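You operate a simulated robot arm through the tools that you are given. There is no shell and no other tool.

You run a simulated robot arm. Do the job below in one go: nothing can be reset, and whatever is moved stays where it is left.

TASK
Run the teal sack on the belt slowly up to the stop eye.
Fine: set forward and slow and switch the eye on before you start; let the eye stop the belt.

It is judged by the outcome, as a careful person would: the job done as asked, and still so three seconds after it is handed in. It fails if anything else is knocked over, pushed out of place, dropped, spilled or broken.

THE ROBOT
A 6-joint arm with a two-finger parallel gripper, fixed in place. Base frame: the origin is at the foot of the arm, x ahead of it, y to its left, z up. Units: mm, rad, N and s.
Its first joint turns from -2.007 to 2.007 rad. Payload 3.43 kg.
The TCP is the grasp point between the finger pads, 34 mm short of the fingertips. In the tool frame z runs along the fingers and y along their closing line. Largest opening 128 mm; finger width 24, thickness 12; the body of the gripper, 48 by 130 mm, starts 96 mm behind the TCP.
Orientation is that of the tool frame in the base frame, as a unit quaternion [x, y, z, w]. With the fingers straight down and closing along the base's y, the tool's x points along the base's -x, its y along +y and its z along -z.

THE INTERFACE
- The arm moves only by the tool step_arm. Its argument "targets" is a list of rows, each a list of 3 entries, a list of its own where there are three numbers: the shift along the base's x, y, z in mm, then the turn, a rotation vector about the base's x, y, z in rad, then the opening, from 0 (shut) to 1 (fully open). In form: [[[dx, dy, dz], [rx, ry, rz], claw], ...]. A call has 1 to 20 rows; each row shifts and turns the commanded pose from where the row before left it. Each row takes 0.2 s and may step no farther than 50 mm and 0.15 rad from the row before; otherwise, or with a gripper value out of range, the whole call is refused. A pose out of reach is approached as far as the arm can. The call stops where the force on the tool passes 40 N (or 10 N more than at its start, if that is more) or the arm is blocked; 0.2 s more then pass. Each finger travels about 153 mm/s and halts on what it meets, pressing with about 22 N; the grip force reading is that of the motor and also rises with nothing between the fingers. The clock runs only during rows and for 0.2 s after the last one: add rows that do not move to give the fingers time. It gives the time, the measured TCP pose, the force on the tool (base axes), the opening and the grip force at its end, in the units of the frame above (readings bear some noise), with the torque about the TCP (base axes, N m) and any sound that the robot's microphone picked up, and new pictures: "show" is both (left out), scene, wrist or none.
- Cameras (640 x 400 px; columns grow to the right, rows downward): "scene" is fixed at [40, 641.7, 1695.7]; the picture's right is [-0.97, -0.24, 0.00], its down [-0.09, 0.38, -0.92] and it looks along [0.22, -0.89, -0.39] (base axes); focal length 357 px, centre (320, 200). "wrist" rides on the gripper at [76, -11, -160] in the tool frame; the picture's right is [0.15, 0.99, 0.00], its down [-0.88, 0.13, -0.46] and it looks along [-0.45, 0.07, 0.89] (tool axes); focal length 234 px, centre (320, 200). There is no depth. A picture from a camera that has moved, and an enlarged one, comes with that camera's place and axes in the base frame and with its lens. The place of the scene camera against the robot may be out by one fixed shift of up to 25 mm in any direction.
- move_column(by): slides the trunk up (or, below 0, down) by that many mm; the arm rides with it, the base frame stays. It gives what a move gives, with no picture.
- close_up(camera, box): a new picture of the part [left, top, right, bottom] of that camera's present view, enlarged. The clock stands still meanwhile.
- sign_off(): hands the job in; it is judged then, once.

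Places have to be worked out from the pictures, the camera data and where the tool is seen. Open the gripper and draw the arm clear of the work before you hand the job in, unless the task says otherwise.

The tools are called after "Request:" as name(argument=value, ...) on one line, values as JSON. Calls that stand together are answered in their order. step_arm: Moves the arm, as the interface text tells. Its arguments: {"type":"object","properties":{"targets":{"type":"array","items":{"type":"array"}},"show":{"type":"string","enum":["both","scene","wrist","none"]}},"required":["targets"]} The other tools are called the same way: move_column (by) slides the trunk up or down; close_up (camera, box) takes an enlarged picture of a part of a camera's view; sign_off () hands the job in.

At the start:

```text
time: 0.0
ee_pos: [243.2, -370.1, 1250.0]
orientation: [0.0, 1.0, 0.001, 0.0]
wrist_force: [-0.3, 0.5, -0.2]
torque: [-0.01, -0.01, -0.03]
gripper_width: 127.9
grip_force: 0.1
trunk travel left (down, up): [-925.0, 65.0]
```

scene: 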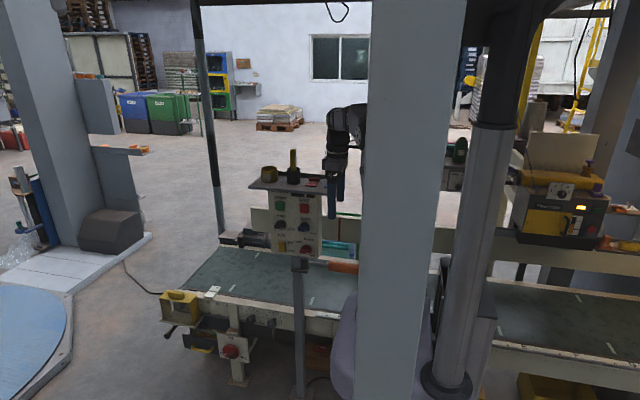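
wrist: 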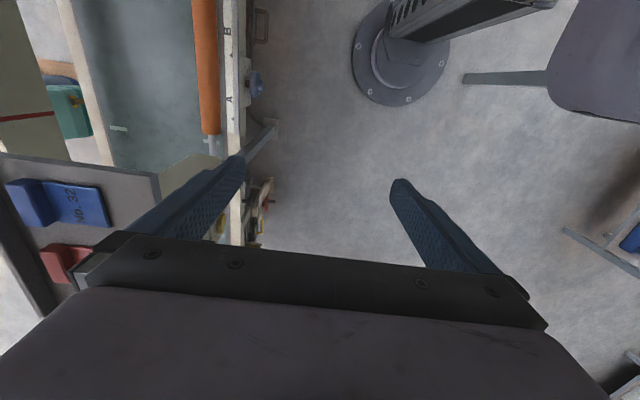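

I see a control panel on a post in front of a belt; I'll enlarge the panel and the belt area to learn the controls before moving anything.

Request:
close_up(camera="scene", box=[240, 130, 370, 270])

Request:
close_up(camera="scene", box=[150, 220, 370, 390])

Request:
close_up(camera="wrist", box=[0, 0, 320, 200])

Request:
close_up(camera="scene", box=[430, 120, 640, 400])

```text
2.86 times, centred on (305, 200) of scene
camera zoom: at [40.0, 641.7, 1695.7], right [-0.97, -0.24, 0.0], down [-0.09, 0.38, -0.92], along [0.22, -0.89, -0.39], focal length 1020 px, centre (363, 200)
```

zoom: 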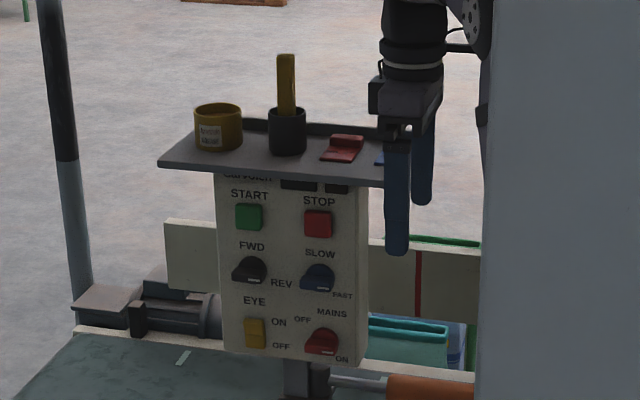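

```text
2.35 times, centred on (260, 305) of scene
camera zoom: at [40.0, 641.7, 1695.7], right [-0.97, -0.24, 0.0], down [-0.09, 0.38, -0.92], along [0.22, -0.89, -0.39], focal length 840 px, centre (461, -47)
```

zoom: 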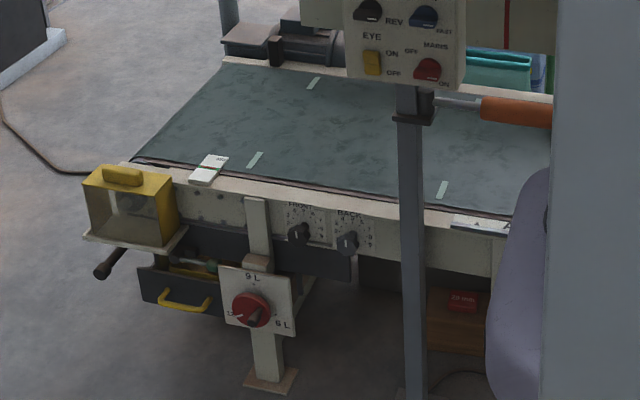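

```text
2.00 times, centred on (160, 100) of wrist
camera zoom: at [168.0, -380.3, 1410.2], right [-0.15, 0.99, 0.0], down [0.88, 0.13, 0.46], along [0.45, 0.07, -0.89], focal length 468 px, centre (640, 400)
```

zoom: 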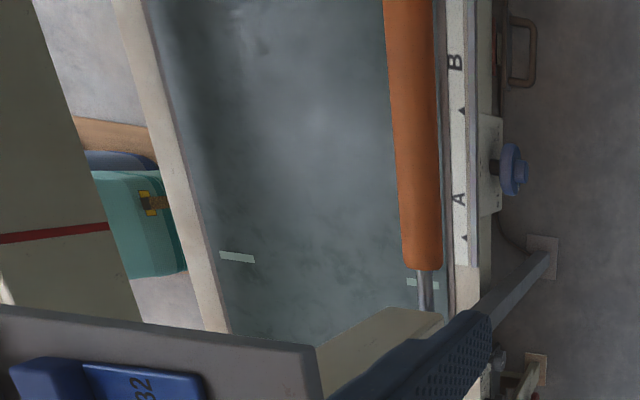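

```text
1.43 times, centred on (535, 260) of scene
camera zoom: at [40.0, 641.7, 1695.7], right [-0.97, -0.24, 0.0], down [-0.09, 0.38, -0.92], along [0.22, -0.89, -0.39], focal length 510 px, centre (13, 114)
```

zoom: 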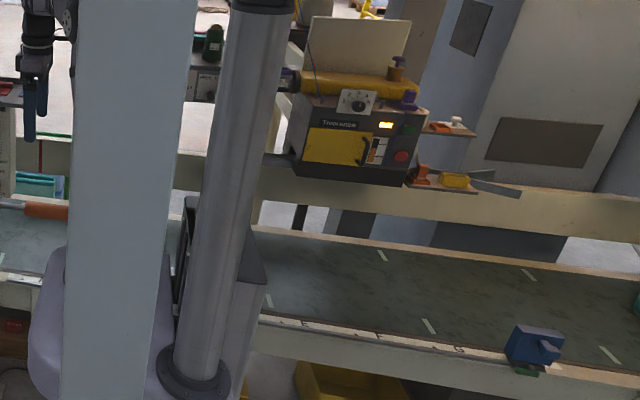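

The panel has START, STOP, FWD/REV, SLOW/FAST, EYE and MAINS. I'll zoom further on the controls to read their present settings, and look for the sack and the eye.

Request:
close_up(camera="scene", box=[268, 190, 332, 230])

Request:
close_up(camera="scene", box=[268, 220, 332, 260])

Request:
close_up(camera="scene", box=[480, 250, 640, 380])

Request:
close_up(camera="scene", box=[500, 120, 640, 260])

Request:
close_up(camera="scene", box=[310, 210, 370, 280])

Request:
close_up(camera="scene", box=[150, 270, 270, 390])

```text
10.00 times, centred on (300, 210) of scene
camera zoom: at [40.0, 641.7, 1695.7], right [-0.97, -0.24, 0.0], down [-0.09, 0.38, -0.92], along [0.22, -0.89, -0.39], focal length 3572 px, centre (520, 100)
```

zoom: 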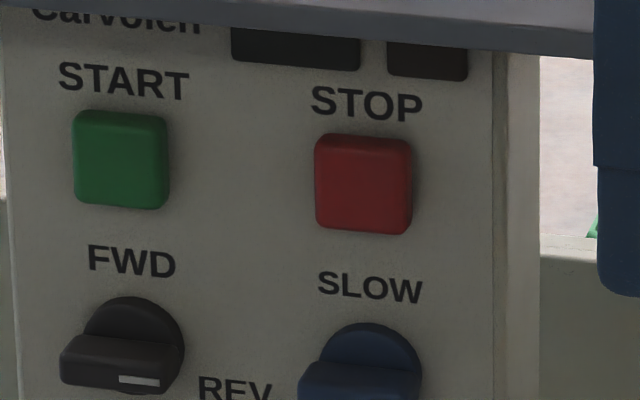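

```text
10.00 times, centred on (300, 240) of scene
camera zoom: at [40.0, 641.7, 1695.7], right [-0.97, -0.24, 0.0], down [-0.09, 0.38, -0.92], along [0.22, -0.89, -0.39], focal length 3572 px, centre (520, -200)
```

zoom: 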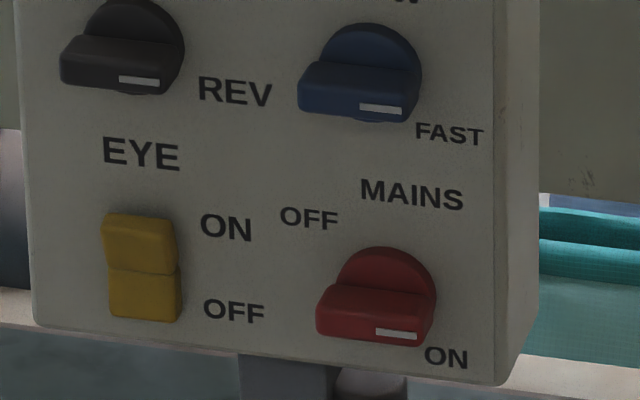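

```text
3.08 times, centred on (560, 315) of scene
camera zoom: at [40.0, 641.7, 1695.7], right [-0.97, -0.24, 0.0], down [-0.09, 0.38, -0.92], along [0.22, -0.89, -0.39], focal length 1099 px, centre (-418, -154)
```

zoom: 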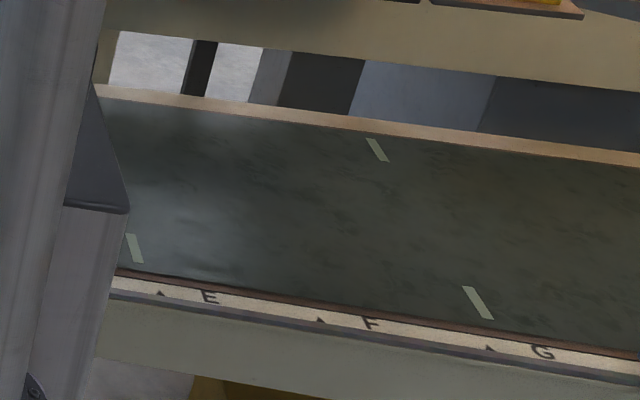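

```text
2.86 times, centred on (570, 190) of scene
camera zoom: at [40.0, 641.7, 1695.7], right [-0.97, -0.24, 0.0], down [-0.09, 0.38, -0.92], along [0.22, -0.89, -0.39], focal length 1020 px, centre (-394, 229)
```

zoom: 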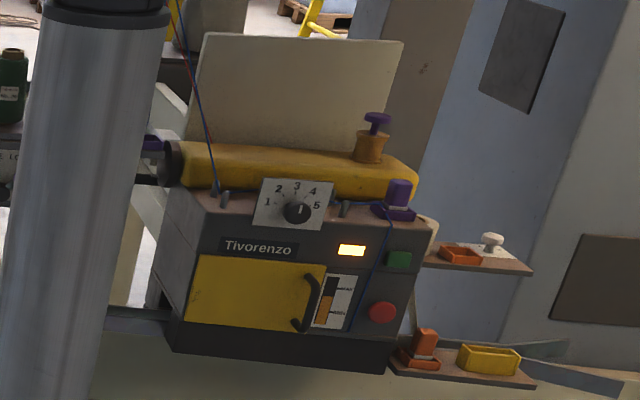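

```text
5.71 times, centred on (340, 245) of scene
camera zoom: at [40.0, 641.7, 1695.7], right [-0.97, -0.24, 0.0], down [-0.09, 0.38, -0.92], along [0.22, -0.89, -0.39], focal length 2041 px, centre (206, -57)
```

zoom: 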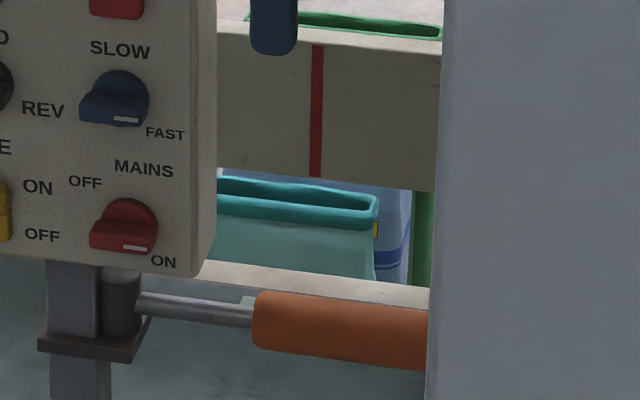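

```text
3.33 times, centred on (210, 330) of scene
camera zoom: at [40.0, 641.7, 1695.7], right [-0.97, -0.24, 0.0], down [-0.09, 0.38, -0.92], along [0.22, -0.89, -0.39], focal length 1190 px, centre (687, -233)
```

zoom: 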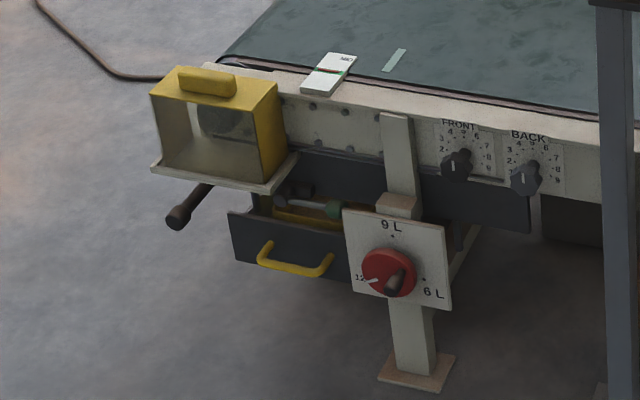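

Close-ups reach past the normal frame when the box is narrow, so I'll use that to look beyond the edges for the sack, the eye and the trunk.

Request:
close_up(camera="scene", box=[636, 0, 640, 400])

Request:
close_up(camera="scene", box=[0, 396, 640, 400])

Request:
close_up(camera="wrist", box=[0, 0, 4, 400])

Request:
close_up(camera="wrist", box=[0, 0, 640, 4])

Request:
close_up(camera="scene", box=[0, 0, 640, 4])

```text
1.00 times, centred on (638, 200) of scene (not enlarged: the box is as wide or as high as the picture)
camera zoom: at [40.0, 641.7, 1695.7], right [-0.97, -0.24, 0.0], down [-0.09, 0.38, -0.92], along [0.22, -0.89, -0.39], focal length 357 px, centre (2, 200)
```

zoom: 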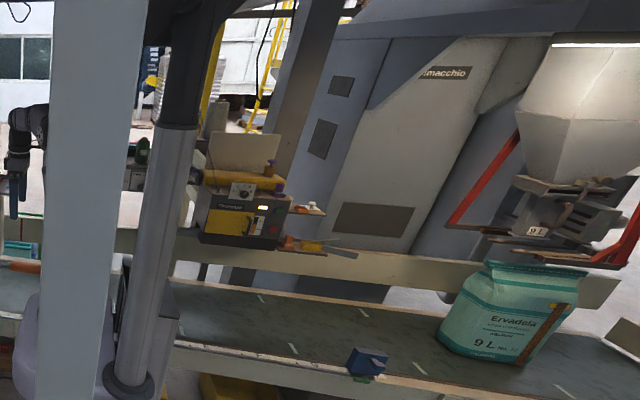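

```text
1.00 times, centred on (320, 398) of scene (not enlarged: the box is as wide or as high as the picture)
camera zoom: at [40.0, 641.7, 1695.7], right [-0.97, -0.24, 0.0], down [-0.09, 0.38, -0.92], along [0.22, -0.89, -0.39], focal length 357 px, centre (320, 2)
```

zoom: 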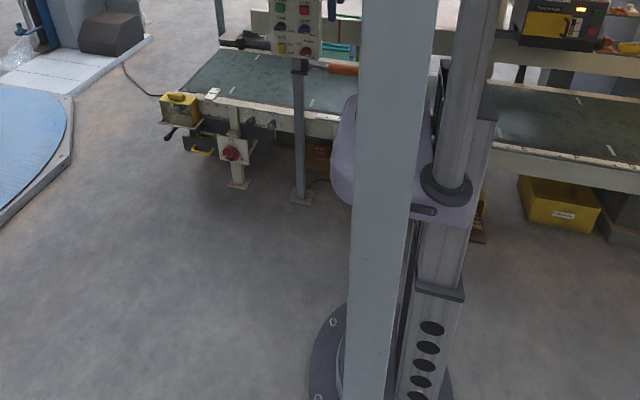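

```text
1.00 times, centred on (2, 200) of wrist (not enlarged: the box is as wide or as high as the picture)
camera zoom: at [168.0, -380.3, 1410.2], right [-0.15, 0.99, 0.0], down [0.88, 0.13, 0.46], along [0.45, 0.07, -0.89], focal length 234 px, centre (638, 200)
```

zoom: 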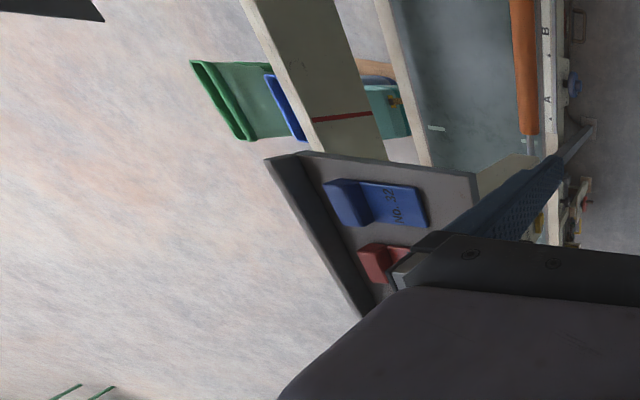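

```text
1.00 times, centred on (320, 2) of wrist (not enlarged: the box is as wide or as high as the picture)
camera zoom: at [168.0, -380.3, 1410.2], right [-0.15, 0.99, 0.0], down [0.88, 0.13, 0.46], along [0.45, 0.07, -0.89], focal length 234 px, centre (320, 398)
```

zoom: 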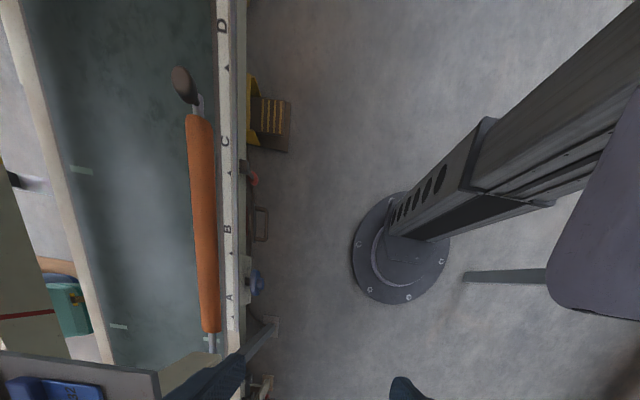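

```text
1.00 times, centred on (320, 2) of scene (not enlarged: the box is as wide or as high as the picture)
camera zoom: at [40.0, 641.7, 1695.7], right [-0.97, -0.24, 0.0], down [-0.09, 0.38, -0.92], along [0.22, -0.89, -0.39], focal length 357 px, centre (320, 398)
```

zoom: 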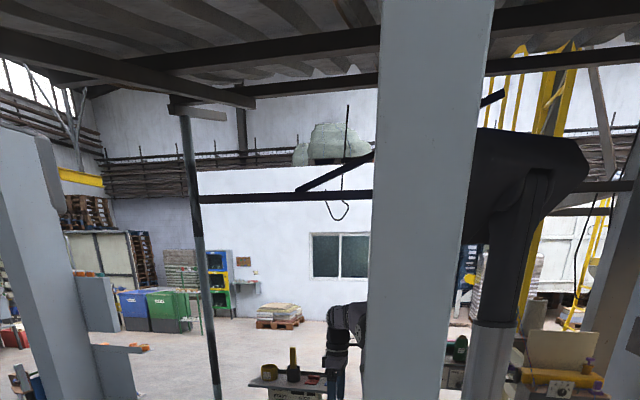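

The picture past the right edge shows the teal sack on the belt, and the panel controls appear to read REV, FAST, mains ON. The panel face looks to be near y≈-560, facing +y, at x≈390–500. I'll turn the tool to point along -y while staying well clear of the panel, so the wrist camera can look at it.

Request:
step_arm(targets=[[[10, 0, 0], [-0.1428, 0, 0], 1], [[10, 0, 0], [-0.1428, 0, 0], 0.8], [[10, 0, 0], [-0.1428, 0, 0], 0.6], [[10, 0, -5], [-0.1428, 0, 0], 0.4], [[10, 0, -5], [-0.1428, 0, 0], 0.4], [[10, 0, -10], [-0.1428, 0, 0], 0.4], [[10, 0, -10], [-0.1428, 0, 0], 0.4], [[10, 0, -15], [-0.1428, 0, 0], 0.4], [[10, 0, -15], [-0.1428, 0, 0], 0.4], [[10, 0, -20], [-0.1428, 0, 0], 0.4], [[10, 0, -20], [-0.1428, 0, 0], 0.4], [[0, 0, 0], [0, 0, 0], 0.4]])

```text
time: 2.6
ee_pos: [354.1, -369.6, 1150.9]
orientation: [0.0, -0.707, 0.707, -0.001]
wrist_force: [-1.0, 0.0, 0.8]
torque: [0.03, 0.03, 0.02]
gripper_width: 51.0
grip_force: 0.0
trunk travel left (down, up): [-925.0, 65.0]
camera wrist: at [277.6, -209.3, 1162.2], right [-0.14, 0.0, -0.99], down [0.88, 0.46, -0.13], along [0.45, -0.89, -0.06], focal length 234 px, centre (320, 200)
```

scene: 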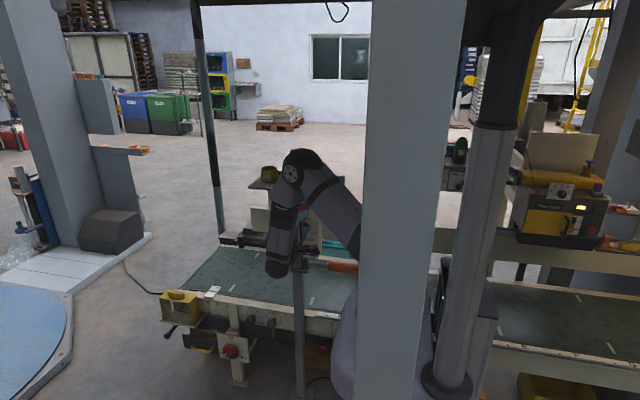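
wrist: 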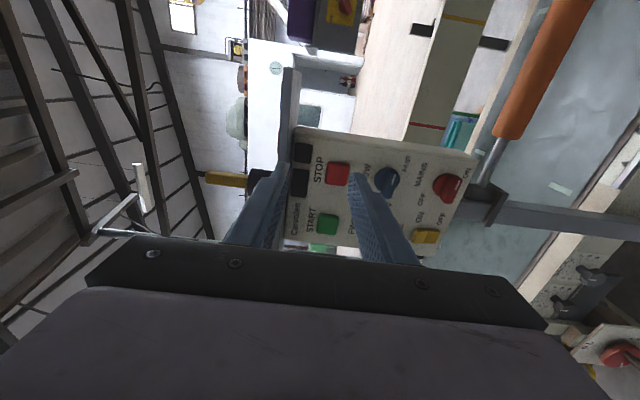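

The tool now points at the panel with no contact. I'll enlarge the wrist view to locate and read the controls.

Request:
close_up(camera="wrist", box=[280, 120, 488, 250])

Request:
close_up(camera="wrist", box=[340, 140, 420, 190])

Request:
close_up(camera="wrist", box=[400, 150, 496, 250])

```text
3.08 times, centred on (384, 185) of wrist
camera zoom: at [277.6, -209.3, 1162.2], right [-0.14, 0.0, -0.99], down [0.88, 0.46, -0.13], along [0.45, -0.89, -0.06], focal length 720 px, centre (123, 246)
```

zoom: 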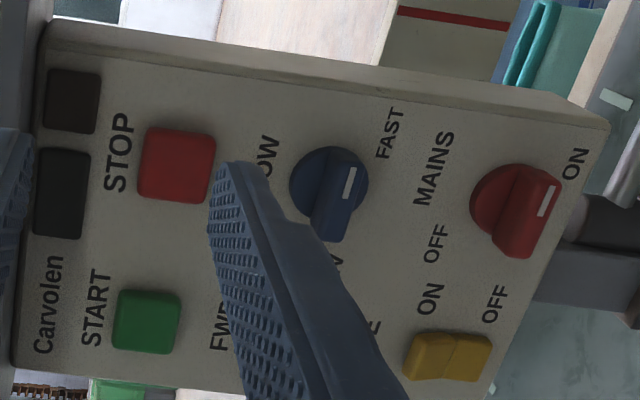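

```text
8.00 times, centred on (380, 165) of wrist
camera zoom: at [277.6, -209.3, 1162.2], right [-0.14, 0.0, -0.99], down [0.88, 0.46, -0.13], along [0.45, -0.89, -0.06], focal length 1873 px, centre (-160, 480)
```

zoom: 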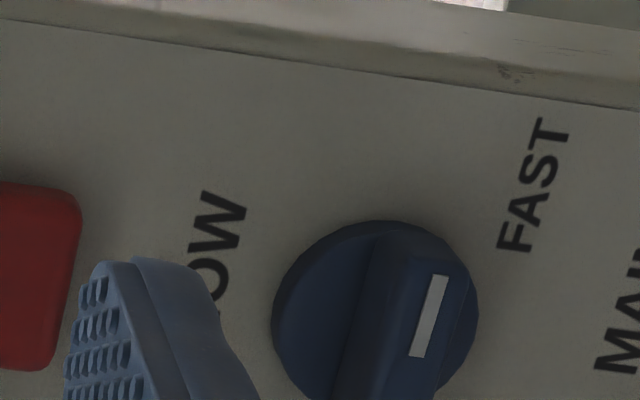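

```text
4.00 times, centred on (448, 200) of wrist
camera zoom: at [277.6, -209.3, 1162.2], right [-0.14, 0.0, -0.99], down [0.88, 0.46, -0.13], along [0.45, -0.89, -0.06], focal length 937 px, centre (-192, 200)
```

zoom: 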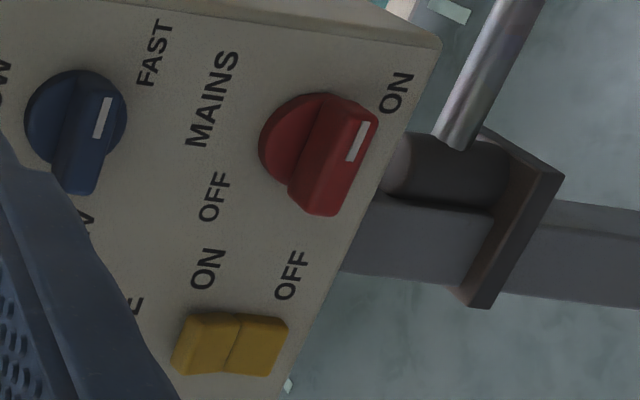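

Triangulating: START ≈ (495,-551,1119), STOP ≈ (401,-551,1119), blue knob ≈ (401,·,1040), black knob ≈ (495,·,1040), EYE rocker ≈ (495,·,942), MAINS ≈ (401,·,941). All the knob marks point to the viewer's right. I'll open the fingers out of view and come somewhat closer for a second, parallax view.

Request:
step_arm(targets=[[[15, -10, -20], [0, 0, 0], 0.7], [[15, -10, -20], [0, 0, 0], 1], [[16, -10, -20], [0, 0, 0], 1], [[15, -10, -20], [0, 0, 0], 1], [[15, -10, -10], [0, 0, 0], 1], [[0, 0, 0], [0, 0, 0], 1]], show="wrist")

Request:
close_up(camera="wrist", box=[250, 110, 410, 210])

Request:
close_up(camera="wrist", box=[250, 190, 410, 290])

```text
time: 4.0
ee_pos: [429.8, -420.2, 1059.8]
orientation: [0.0, -0.707, 0.707, 0.0]
wrist_force: [0.6, -0.3, 0.3]
torque: [-0.03, 0.02, -0.03]
gripper_width: 128.0
grip_force: 0.1
trunk travel left (down, up): [-925.0, 65.0]
camera wrist: at [354.0, -259.4, 1071.6], right [-0.15, 0.0, -0.99], down [0.88, 0.46, -0.13], along [0.45, -0.89, -0.07], focal length 234 px, centre (320, 200)
```

wrist: 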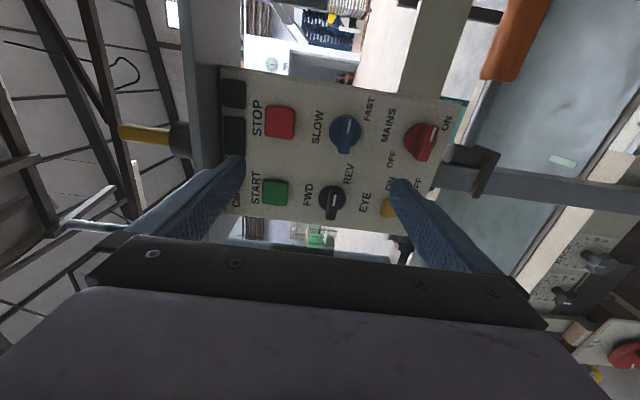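

```text
4.00 times, centred on (330, 160) of wrist
camera zoom: at [354.0, -259.4, 1071.6], right [-0.15, 0.0, -0.99], down [0.88, 0.46, -0.13], along [0.45, -0.89, -0.07], focal length 937 px, centre (280, 360)
```

zoom: 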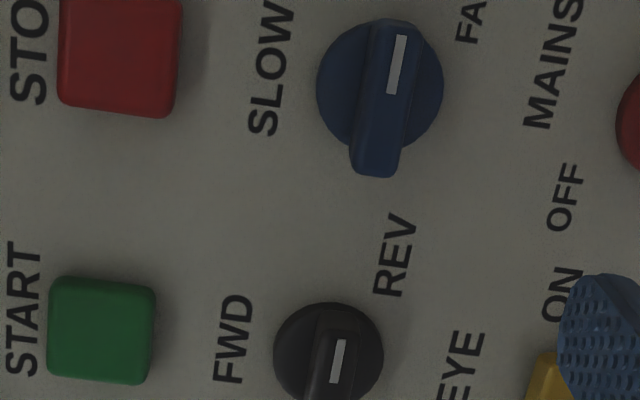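

```text
4.00 times, centred on (330, 240) of wrist
camera zoom: at [354.0, -259.4, 1071.6], right [-0.15, 0.0, -0.99], down [0.88, 0.46, -0.13], along [0.45, -0.89, -0.07], focal length 937 px, centre (280, 40)
```

zoom: 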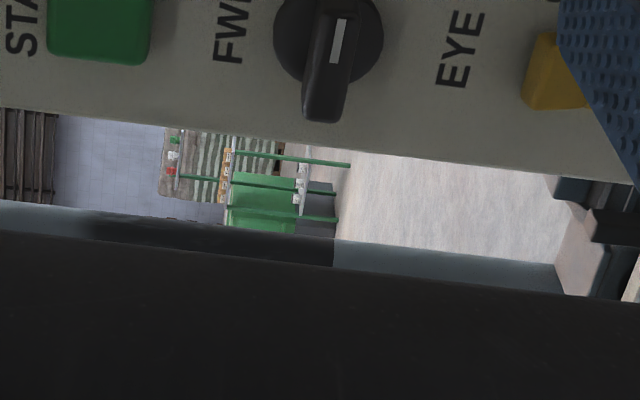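

Refined from two wrist views: START ≈ (505,-565,1113), STOP ≈ (407,-569,1113), blue knob ≈ (408,-575,1030), black knob ≈ (507,-575,1030), with bars lying horizontally (pointing to FAST / REV). I'll line up in front of the blue knob with fingers above and below its bar, still short of it.

Request:
step_arm(targets=[[[-7, -10, -10], [0, 0, 0], 0.8], [[-7, -10, -10], [0, 0, 0], 0.6], [[-8, -10, -10], [0, 0, 0], 0.5], [[0, -20, 0], [0, 0, 0], 0.5], [[0, 0, 0], [0, 0, 0], 0.5]], show="wrist")

Request:
close_up(camera="wrist", box=[240, 60, 400, 160])

```text
time: 5.2
ee_pos: [408.3, -469.5, 1030.4]
orientation: [0.0, -0.707, 0.707, 0.0]
wrist_force: [0.0, 0.0, -0.3]
torque: [0.01, 0.0, 0.01]
gripper_width: 64.0
grip_force: 0.1
trunk travel left (down, up): [-925.0, 65.0]
camera wrist: at [331.7, -309.5, 1042.1], right [-0.15, 0.0, -0.99], down [0.88, 0.46, -0.13], along [0.45, -0.89, -0.07], focal length 234 px, centre (320, 200)
```

wrist: 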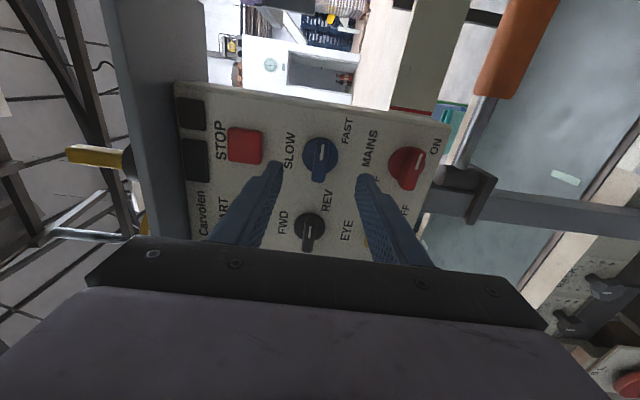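

```text
4.00 times, centred on (320, 110) of wrist
camera zoom: at [331.7, -309.5, 1042.1], right [-0.15, 0.0, -0.99], down [0.88, 0.46, -0.13], along [0.45, -0.89, -0.07], focal length 937 px, centre (320, 560)
```

zoom: 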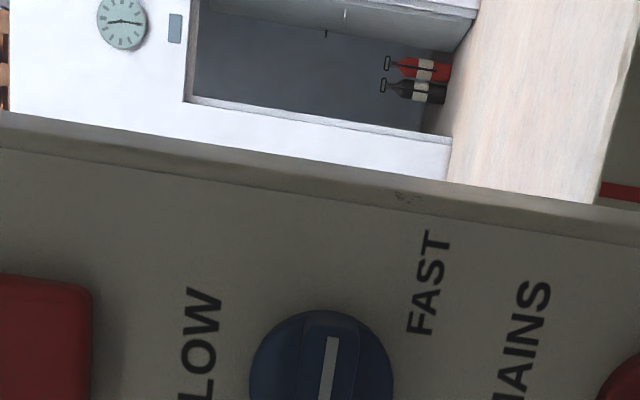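

The projected tool axis lands on the blue bar's centre (col 320, row 162). I'll advance slowly to fingertips about y=-561 and look again.

Request:
step_arm(targets=[[[0, -12, 0], [0, 0, 0], 0.5], [[0, -12, 0], [0, 0, 0], 0.5], [[0, -12, 0], [0, 0, 0], 0.5], [[0, -10, 0], [0, 0, 0], 0.5], [[0, -6, 0], [0, 0, 0], 0.5], [[0, -5, 0], [0, 0, 0], 0.5], [[0, 0, 0], [0, 0, 0], 0.5]], show="wrist")

Request:
close_up(camera="wrist", box=[240, 90, 400, 190])

Request:
close_up(camera="scene", box=[240, 150, 370, 270])

```text
time: 6.8
ee_pos: [407.3, -527.3, 1030.5]
orientation: [0.0, -0.707, 0.707, 0.0]
wrist_force: [0.0, -0.2, -0.3]
torque: [0.01, 0.01, 0.0]
gripper_width: 64.1
grip_force: 0.1
trunk travel left (down, up): [-925.0, 65.0]
camera wrist: at [332.0, -366.6, 1041.7], right [-0.15, 0.0, -0.99], down [0.88, 0.46, -0.13], along [0.45, -0.89, -0.07], focal length 234 px, centre (320, 200)
```

wrist: 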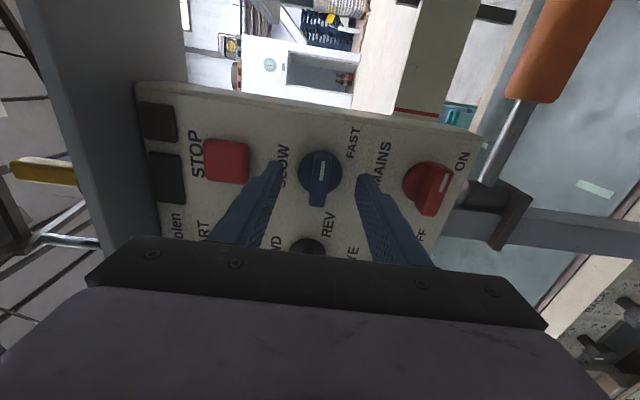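

```text
4.00 times, centred on (320, 140) of wrist
camera zoom: at [332.0, -366.6, 1041.7], right [-0.15, 0.0, -0.99], down [0.88, 0.46, -0.13], along [0.45, -0.89, -0.07], focal length 937 px, centre (320, 440)
```

zoom: 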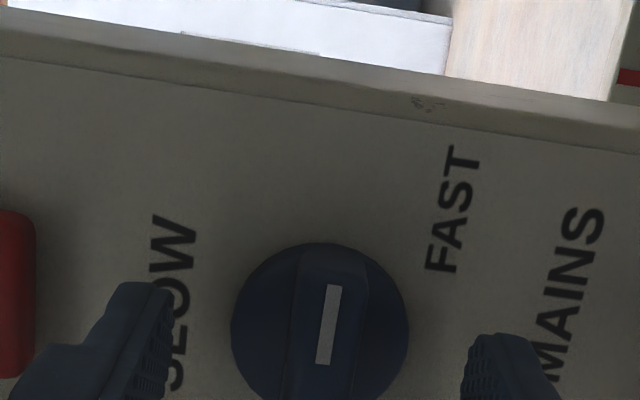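

```text
3.33 times, centred on (305, 210) of scene
camera zoom: at [40.0, 641.7, 1695.7], right [-0.97, -0.24, 0.0], down [-0.09, 0.38, -0.92], along [0.22, -0.89, -0.39], focal length 1190 px, centre (370, 167)
```

zoom: 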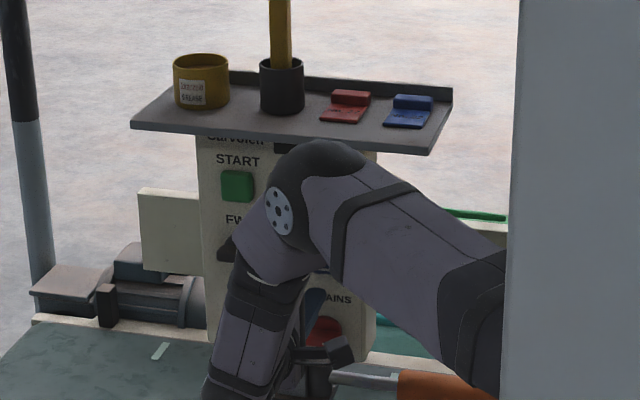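

Parallax puts the blue bar's front at y≈-546 and its disc at y≈-575; fingertips are at -561. I'll advance 5 mm more and close on the bar.

Request:
step_arm(targets=[[[0.5, -5, -0.3], [0, 0, 0], 0.5], [[0, 0, 0], [0, 0, 0], 0.3], [[0, 0, 0], [0, 0, 0], 0.15], [[0, 0, 0], [0, 0, 0], 0.05], [[0, 0, 0], [0, 0, 0], 0.0], [[0, 0, 0], [0, 0, 0], 0.0]], show="wrist")

Request:
close_up(camera="wrist", box=[240, 110, 400, 210])

```text
time: 8.2
ee_pos: [409.0, -531.7, 1030.6]
orientation: [0.0, 0.707, -0.707, 0.0]
wrist_force: [-0.2, 0.5, -0.6]
torque: [-0.02, 0.01, 0.1]
gripper_width: 14.9
grip_force: 45.0
trunk travel left (down, up): [-925.0, 65.0]
camera wrist: at [332.4, -371.7, 1041.5], right [-0.15, 0.0, -0.99], down [0.88, 0.46, -0.13], along [0.45, -0.89, -0.07], focal length 234 px, centre (320, 200)
```

wrist: 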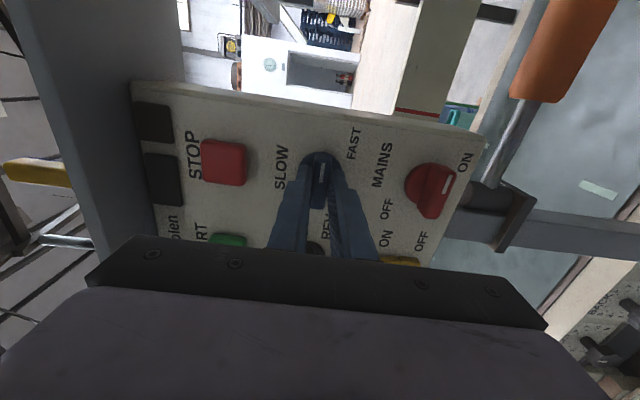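

```text
4.00 times, centred on (320, 160) of wrist
camera zoom: at [332.4, -371.7, 1041.5], right [-0.15, 0.0, -0.99], down [0.88, 0.46, -0.13], along [0.45, -0.89, -0.07], focal length 937 px, centre (320, 360)
```

zoom: 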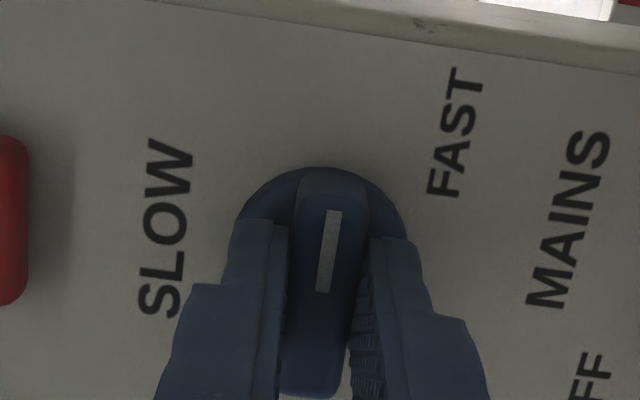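

The bar is gripped (14.9 mm). I'll turn it about +y (counter-clockwise as seen from the front), half-way first, watching the torque.

Request:
step_arm(targets=[[[0, 0, 0], [0, 0.1, 0], 0], [[0, 0, 0], [0, 0.1, 0], 0], [[0, 0, 0], [0, 0.1, 0], 0], [[0, 0, 0], [0, 0.1, 0], 0], [[0, 0, 0], [0, 0.1, 0], 0], [[0, 0, 0], [0, 0.1, 0], 0], [[0, 0, 0], [0, 0.1, 0], 0]], show="wrist")

Request:
close_up(camera="wrist", box=[240, 110, 400, 210])

```text
time: 9.8
ee_pos: [408.9, -532.2, 1030.6]
orientation: [0.242, -0.664, 0.664, 0.242]
wrist_force: [0.0, -3.8, 4.8]
torque: [0.68, -0.04, 0.73]
gripper_width: 14.6
grip_force: 44.7
trunk travel left (down, up): [-925.0, 65.0]
camera wrist: at [357.8, -371.7, 1088.4], right [-0.75, 0.0, -0.66], down [0.59, 0.46, -0.67], along [0.3, -0.89, -0.34], focal length 234 px, centre (320, 200)
```

wrist: 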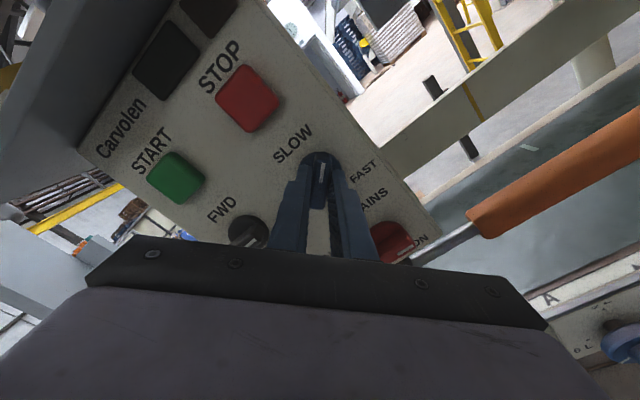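

```text
4.00 times, centred on (320, 160) of wrist
camera zoom: at [357.8, -371.7, 1088.4], right [-0.75, 0.0, -0.66], down [0.59, 0.46, -0.67], along [0.3, -0.89, -0.34], focal length 937 px, centre (320, 360)
```

zoom: 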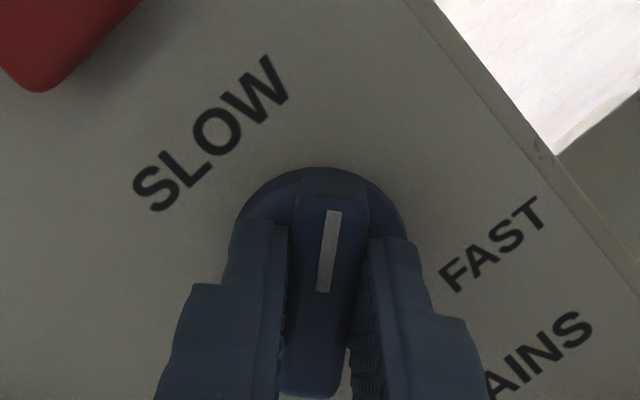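

The knob turns with the tool (about 40° so far) at low torque. I'll continue to a full quarter turn, so the mark points straight up to SLOW.

Request:
step_arm(targets=[[[0, 0, 0], [0, 0.1, 0], 0], [[0, 0, 0], [0, 0.1, 0], 0], [[0, 0, 0], [0, 0.1, 0], 0], [[0, 0, 0], [0, 0.1, 0], 0], [[0, 0, 0], [0, 0.1, 0], 0], [[0, 0, 0], [0, 0.1, 0], 0], [[0, 0, 0], [0, 0.1, 0], 0], [[0, 0, 0], [0, 0.1, 0], 0], [[0, 0, 0], [0, 0.0708, 0], 0]], show="wrist")

Request:
close_up(camera="wrist", box=[240, 110, 400, 210])

Request:
close_up(camera="scene", box=[240, 150, 370, 270])

```text
time: 11.8
ee_pos: [409.2, -532.9, 1030.6]
orientation: [0.499, -0.499, 0.501, 0.501]
wrist_force: [9.3, -7.6, 14.3]
torque: [0.08, -0.04, 0.14]
gripper_width: 14.8
grip_force: 45.1
trunk travel left (down, up): [-925.0, 65.0]
camera wrist: at [420.7, -371.5, 1106.8], right [-0.99, 0.0, 0.15], down [-0.13, 0.45, -0.88], along [-0.07, -0.89, -0.45], focal length 234 px, centre (320, 200)
```

wrist: 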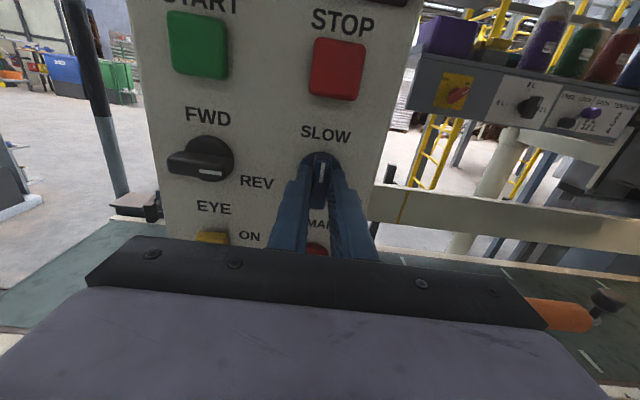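

```text
4.00 times, centred on (320, 160) of wrist
camera zoom: at [420.7, -371.5, 1106.8], right [-0.99, 0.0, 0.15], down [-0.13, 0.45, -0.88], along [-0.07, -0.89, -0.45], focal length 937 px, centre (320, 360)
```

zoom: 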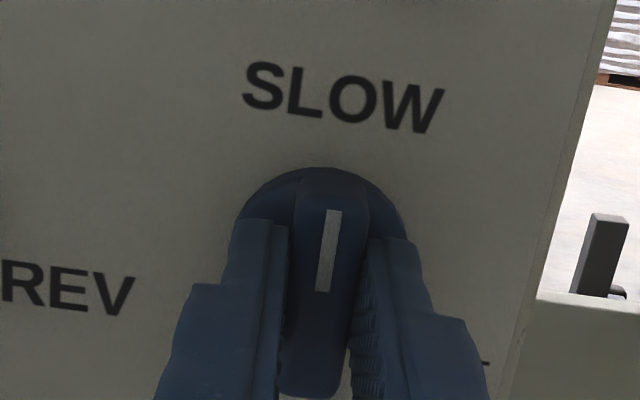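

```text
3.33 times, centred on (305, 210) of scene
camera zoom: at [40.0, 641.7, 1695.7], right [-0.97, -0.24, 0.0], down [-0.09, 0.38, -0.92], along [0.22, -0.89, -0.39], focal length 1190 px, centre (370, 167)
```

zoom: 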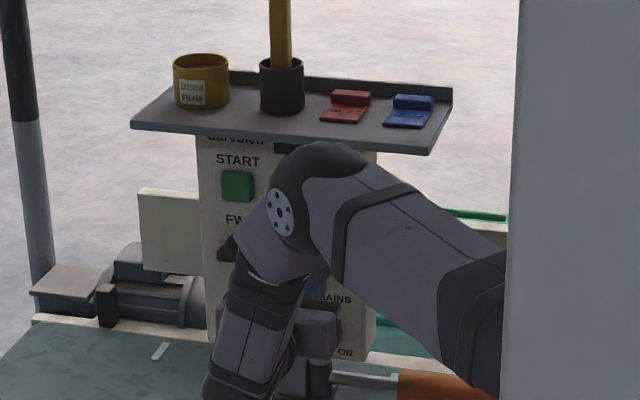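

The mark now points up at SLOW. I'll open, back off, and turn the tool back while retreating, then check the knob stayed.

Request:
step_arm(targets=[[[0, 0, 0], [0, 0, 0], 0.15], [[0, 0, 0], [0, 0, 0], 0.3], [[0, 0, 0], [0, 0, 0], 0.5], [[0, 10, 0], [0, 0, 0], 0.5], [[0, 20, 0], [0, 0, 0], 0.5], [[0, 20, 0], [0, 0, 0], 0.5], [[0, 20, 0], [0, 0, 0], 0.5], [[0, 0, 0], [0, 0, 0], 0.5]], show="wrist")

Request:
close_up(camera="wrist", box=[160, 60, 400, 210])

```text
time: 13.6
ee_pos: [408.3, -463.2, 1029.3]
orientation: [0.5, -0.5, 0.499, 0.501]
wrist_force: [-0.1, -0.7, 0.6]
torque: [0.0, -0.02, 0.0]
gripper_width: 64.0
grip_force: 0.1
trunk travel left (down, up): [-925.0, 65.0]
camera wrist: at [419.5, -302.3, 1105.8], right [-0.99, 0.0, 0.15], down [-0.13, 0.46, -0.88], along [-0.07, -0.89, -0.45], focal length 234 px, centre (320, 200)
```

wrist: 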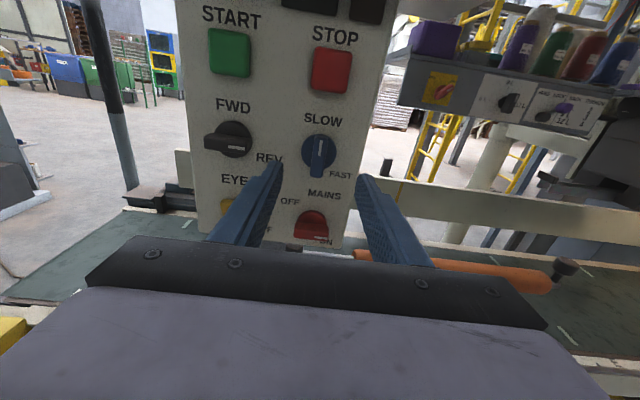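

```text
2.67 times, centred on (280, 135) of wrist
camera zoom: at [419.5, -302.3, 1105.8], right [-0.99, 0.0, 0.15], down [-0.13, 0.46, -0.88], along [-0.07, -0.89, -0.45], focal length 624 px, centre (427, 373)
```

zoom: 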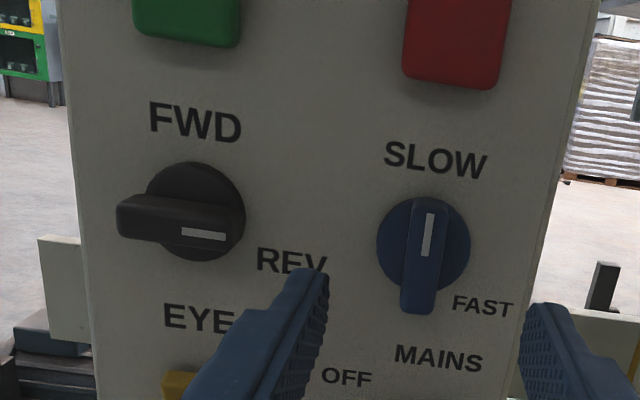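

SLOW is set and holds. The black knob works out at x≈509, z≈1030; I'll turn the tool back and shift in front of it, staying clear of the panel.

Request:
step_arm(targets=[[[0, 0, 0], [0, -0.1428, 0], 0.5], [[10, 0, 0], [0, -0.1428, 0], 0.5], [[10, 0, 0], [0, -0.1428, 0], 0.5], [[10, 0, 0], [0, -0.1428, 0], 0.5], [[10, 0, 0], [0, -0.1428, 0], 0.5], [[10, 0, 0], [0, -0.1428, 0], 0.5], [[10, 0, 0], [0, -0.1428, 0], 0.5], [[10, 0, 0], [0, -0.1428, 0], 0.5], [[10, 0, 0], [0, -0.1428, 0], 0.5], [[10, 0, 0], [0, -0.1428, 0], 0.5], [[10, 0, 0.3], [0, -0.1428, 0], 0.5], [[0, 0, 0], [0, 0, 0], 0.5]])

Request:
close_up(camera="wrist", box=[240, 90, 400, 190])

```text
time: 16.2
ee_pos: [509.2, -462.6, 1029.6]
orientation: [0.001, 0.707, -0.707, 0.001]
wrist_force: [0.4, 0.2, 0.5]
torque: [0.0, 0.03, 0.01]
gripper_width: 63.9
grip_force: 0.0
trunk travel left (down, up): [-925.0, 65.0]
camera wrist: at [432.2, -301.8, 1041.8], right [-0.14, 0.0, -0.99], down [0.88, 0.46, -0.13], along [0.45, -0.89, -0.07], focal length 234 px, centre (320, 200)
```

scene: 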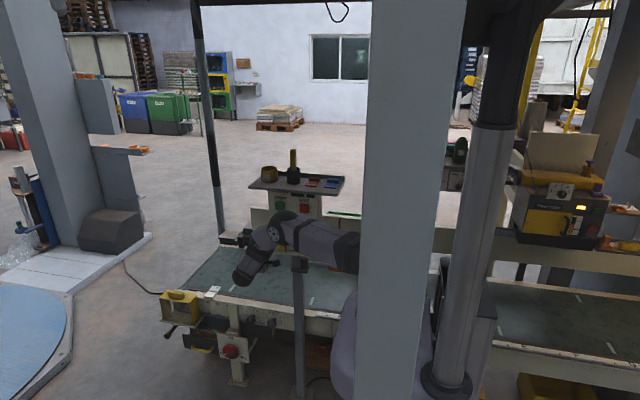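
wrist: 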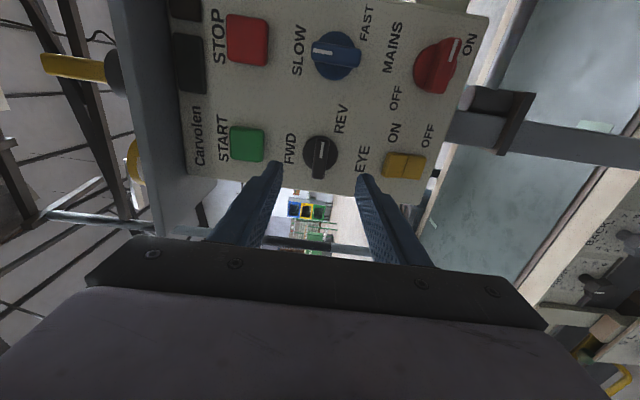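

```text
4.00 times, centred on (320, 140) of wrist
camera zoom: at [432.2, -301.8, 1041.8], right [-0.14, 0.0, -0.99], down [0.88, 0.46, -0.13], along [0.45, -0.89, -0.07], focal length 937 px, centre (320, 440)
```

zoom: 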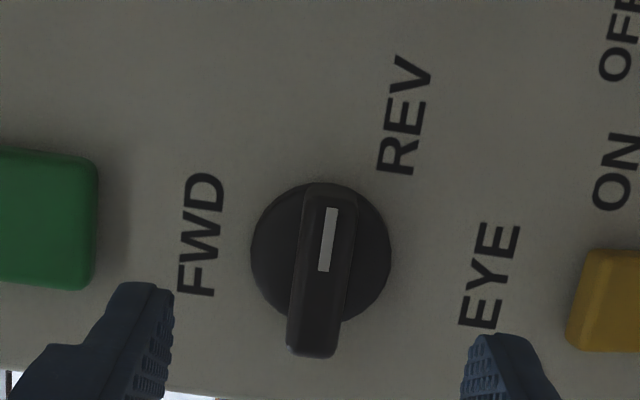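

The black bar is centred between the fingers (disc at ≈(508,-575,1030)). I'll advance to the same depth as before and close on it.

Request:
step_arm(targets=[[[0, -15, 0], [0, 0, 0], 0.5], [[0, -15, 0], [0, 0, 0], 0.5], [[0, -12, 0.3], [0, 0, 0], 0.5], [[0, -10, 0.3], [0, 0, 0], 0.5], [[0, -9, 0], [0, 0, 0], 0.5], [[0, -8, 0], [0, 0, 0], 0.5], [[0, 0, 0], [0, 0, 0], 0.5], [[0, 0, 0], [0, 0, 0], 0.3], [[0, 0, 0], [0, 0, 0], 0.15], [[0, 0, 0], [0, 0, 0], 0.05], [[0, 0, 0], [0, 0, 0], 0.0], [[0, 0, 0], [0, 0, 0], 0.0]], show="wrist")

Request:
close_up(camera="wrist", box=[240, 110, 400, 210])

```text
time: 18.8
ee_pos: [508.7, -530.7, 1029.3]
orientation: [0.0, 0.708, -0.706, 0.0]
wrist_force: [-1.7, 0.9, -6.2]
torque: [-0.02, 0.04, 0.52]
gripper_width: 14.6
grip_force: 44.4
trunk travel left (down, up): [-925.0, 65.0]
camera wrist: at [432.2, -370.5, 1041.9], right [-0.15, 0.0, -0.99], down [0.88, 0.46, -0.13], along [0.45, -0.89, -0.07], focal length 234 px, centre (320, 200)
```

wrist: 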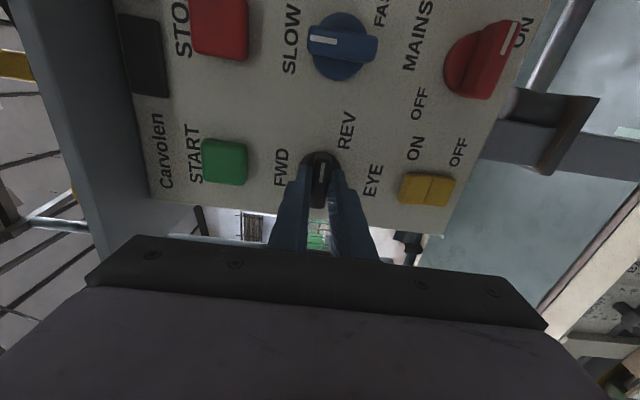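

```text
4.00 times, centred on (320, 160) of wrist
camera zoom: at [432.2, -370.5, 1041.9], right [-0.15, 0.0, -0.99], down [0.88, 0.46, -0.13], along [0.45, -0.89, -0.07], focal length 937 px, centre (320, 360)
```

zoom: 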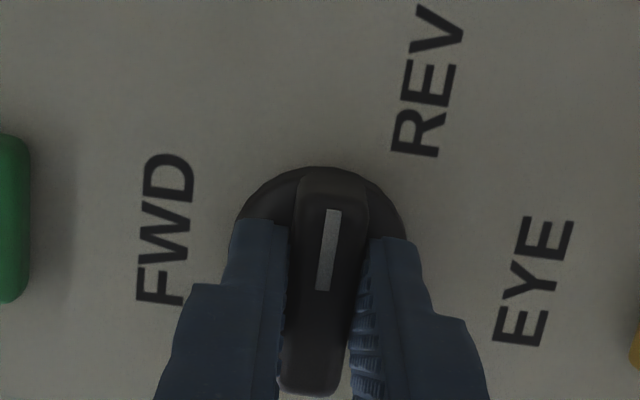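

Black bar gripped (14.6 mm); a small -6 N side load says I'm a fraction of a mm high. I'll lower 0.6 mm and turn about +y by a bit under half.

Request:
step_arm(targets=[[[0, 0, -0.6], [0, 0, 0], 0], [[0, 0, 0], [0, 0.1, 0], 0], [[0, 0, 0], [0, 0.1, 0], 0], [[0, 0, 0], [0, 0.1, 0], 0], [[0, 0, 0], [0, 0.1, 0], 0], [[0, 0, 0], [0, 0.1, 0], 0], [[0, 0, 0], [0, 0.1, 0], 0], [[0, 0, 0], [0, 0.1, 0], 0]], show="none")

Request:
close_up(camera="wrist", box=[240, 110, 400, 210])

```text
time: 20.6
ee_pos: [509.3, -531.2, 1031.5]
orientation: [-0.242, 0.664, -0.664, -0.244]
wrist_force: [-0.7, -0.5, -1.1]
torque: [0.52, 0.03, 0.38]
gripper_width: 14.9
grip_force: 44.7
trunk travel left (down, up): [-925.0, 65.0]
```

```text
4.00 times, centred on (320, 160) of wrist
camera zoom: at [457.8, -370.5, 1088.7], right [-0.75, 0.0, -0.66], down [0.59, 0.46, -0.67], along [0.3, -0.89, -0.34], focal length 937 px, centre (320, 360)
```

zoom: 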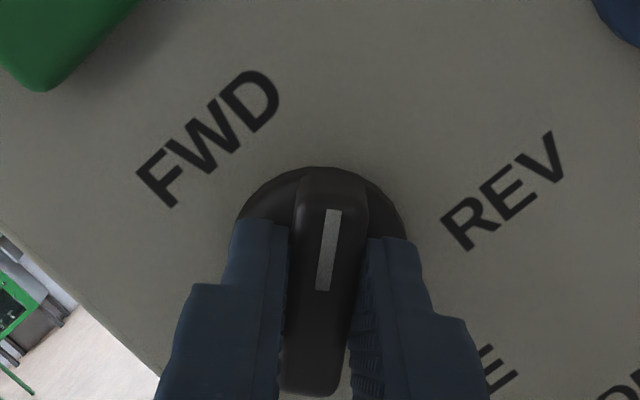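

It turns smoothly with small forces. I'll finish the quarter turn to FWD.

Request:
step_arm(targets=[[[0, 0, 0], [0, 0.1, 0], 0], [[0, 0, 0], [0, 0.1, 0], 0], [[0, 0, 0], [0, 0.1, 0], 0], [[0, 0, 0], [0, 0.1, 0], 0], [[0, 0, 0], [0, 0.1, 0], 0], [[0, 0, 0], [0, 0.1, 0], 0], [[0, 0, 0], [0, 0.1, 0], 0], [[0, 0, 0], [0, 0.1, 0], 0], [[0, 0, 0], [0, 0.0708, 0], 0]], show="none")

Request:
close_up(camera="wrist", box=[240, 110, 400, 210])

```text
time: 22.6
ee_pos: [509.0, -531.4, 1032.4]
orientation: [0.5, -0.499, 0.501, 0.501]
wrist_force: [9.4, -4.6, 10.8]
torque: [1.1, -0.08, 0.14]
gripper_width: 14.9
grip_force: 44.9
trunk travel left (down, up): [-925.0, 65.0]
```

```text
4.00 times, centred on (320, 160) of wrist
camera zoom: at [520.7, -370.3, 1107.2], right [-0.99, 0.0, 0.15], down [-0.13, 0.45, -0.88], along [-0.07, -0.89, -0.45], focal length 937 px, centre (320, 360)
```

zoom: 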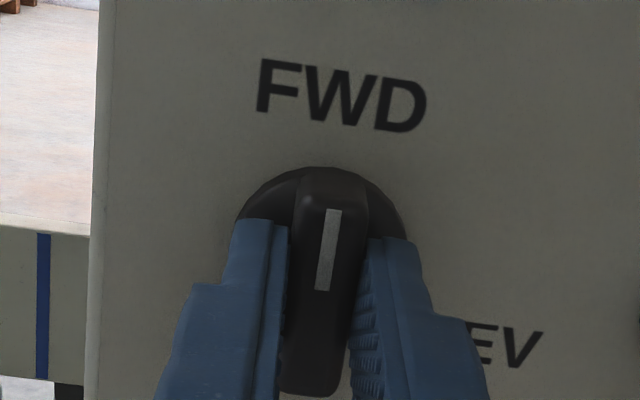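

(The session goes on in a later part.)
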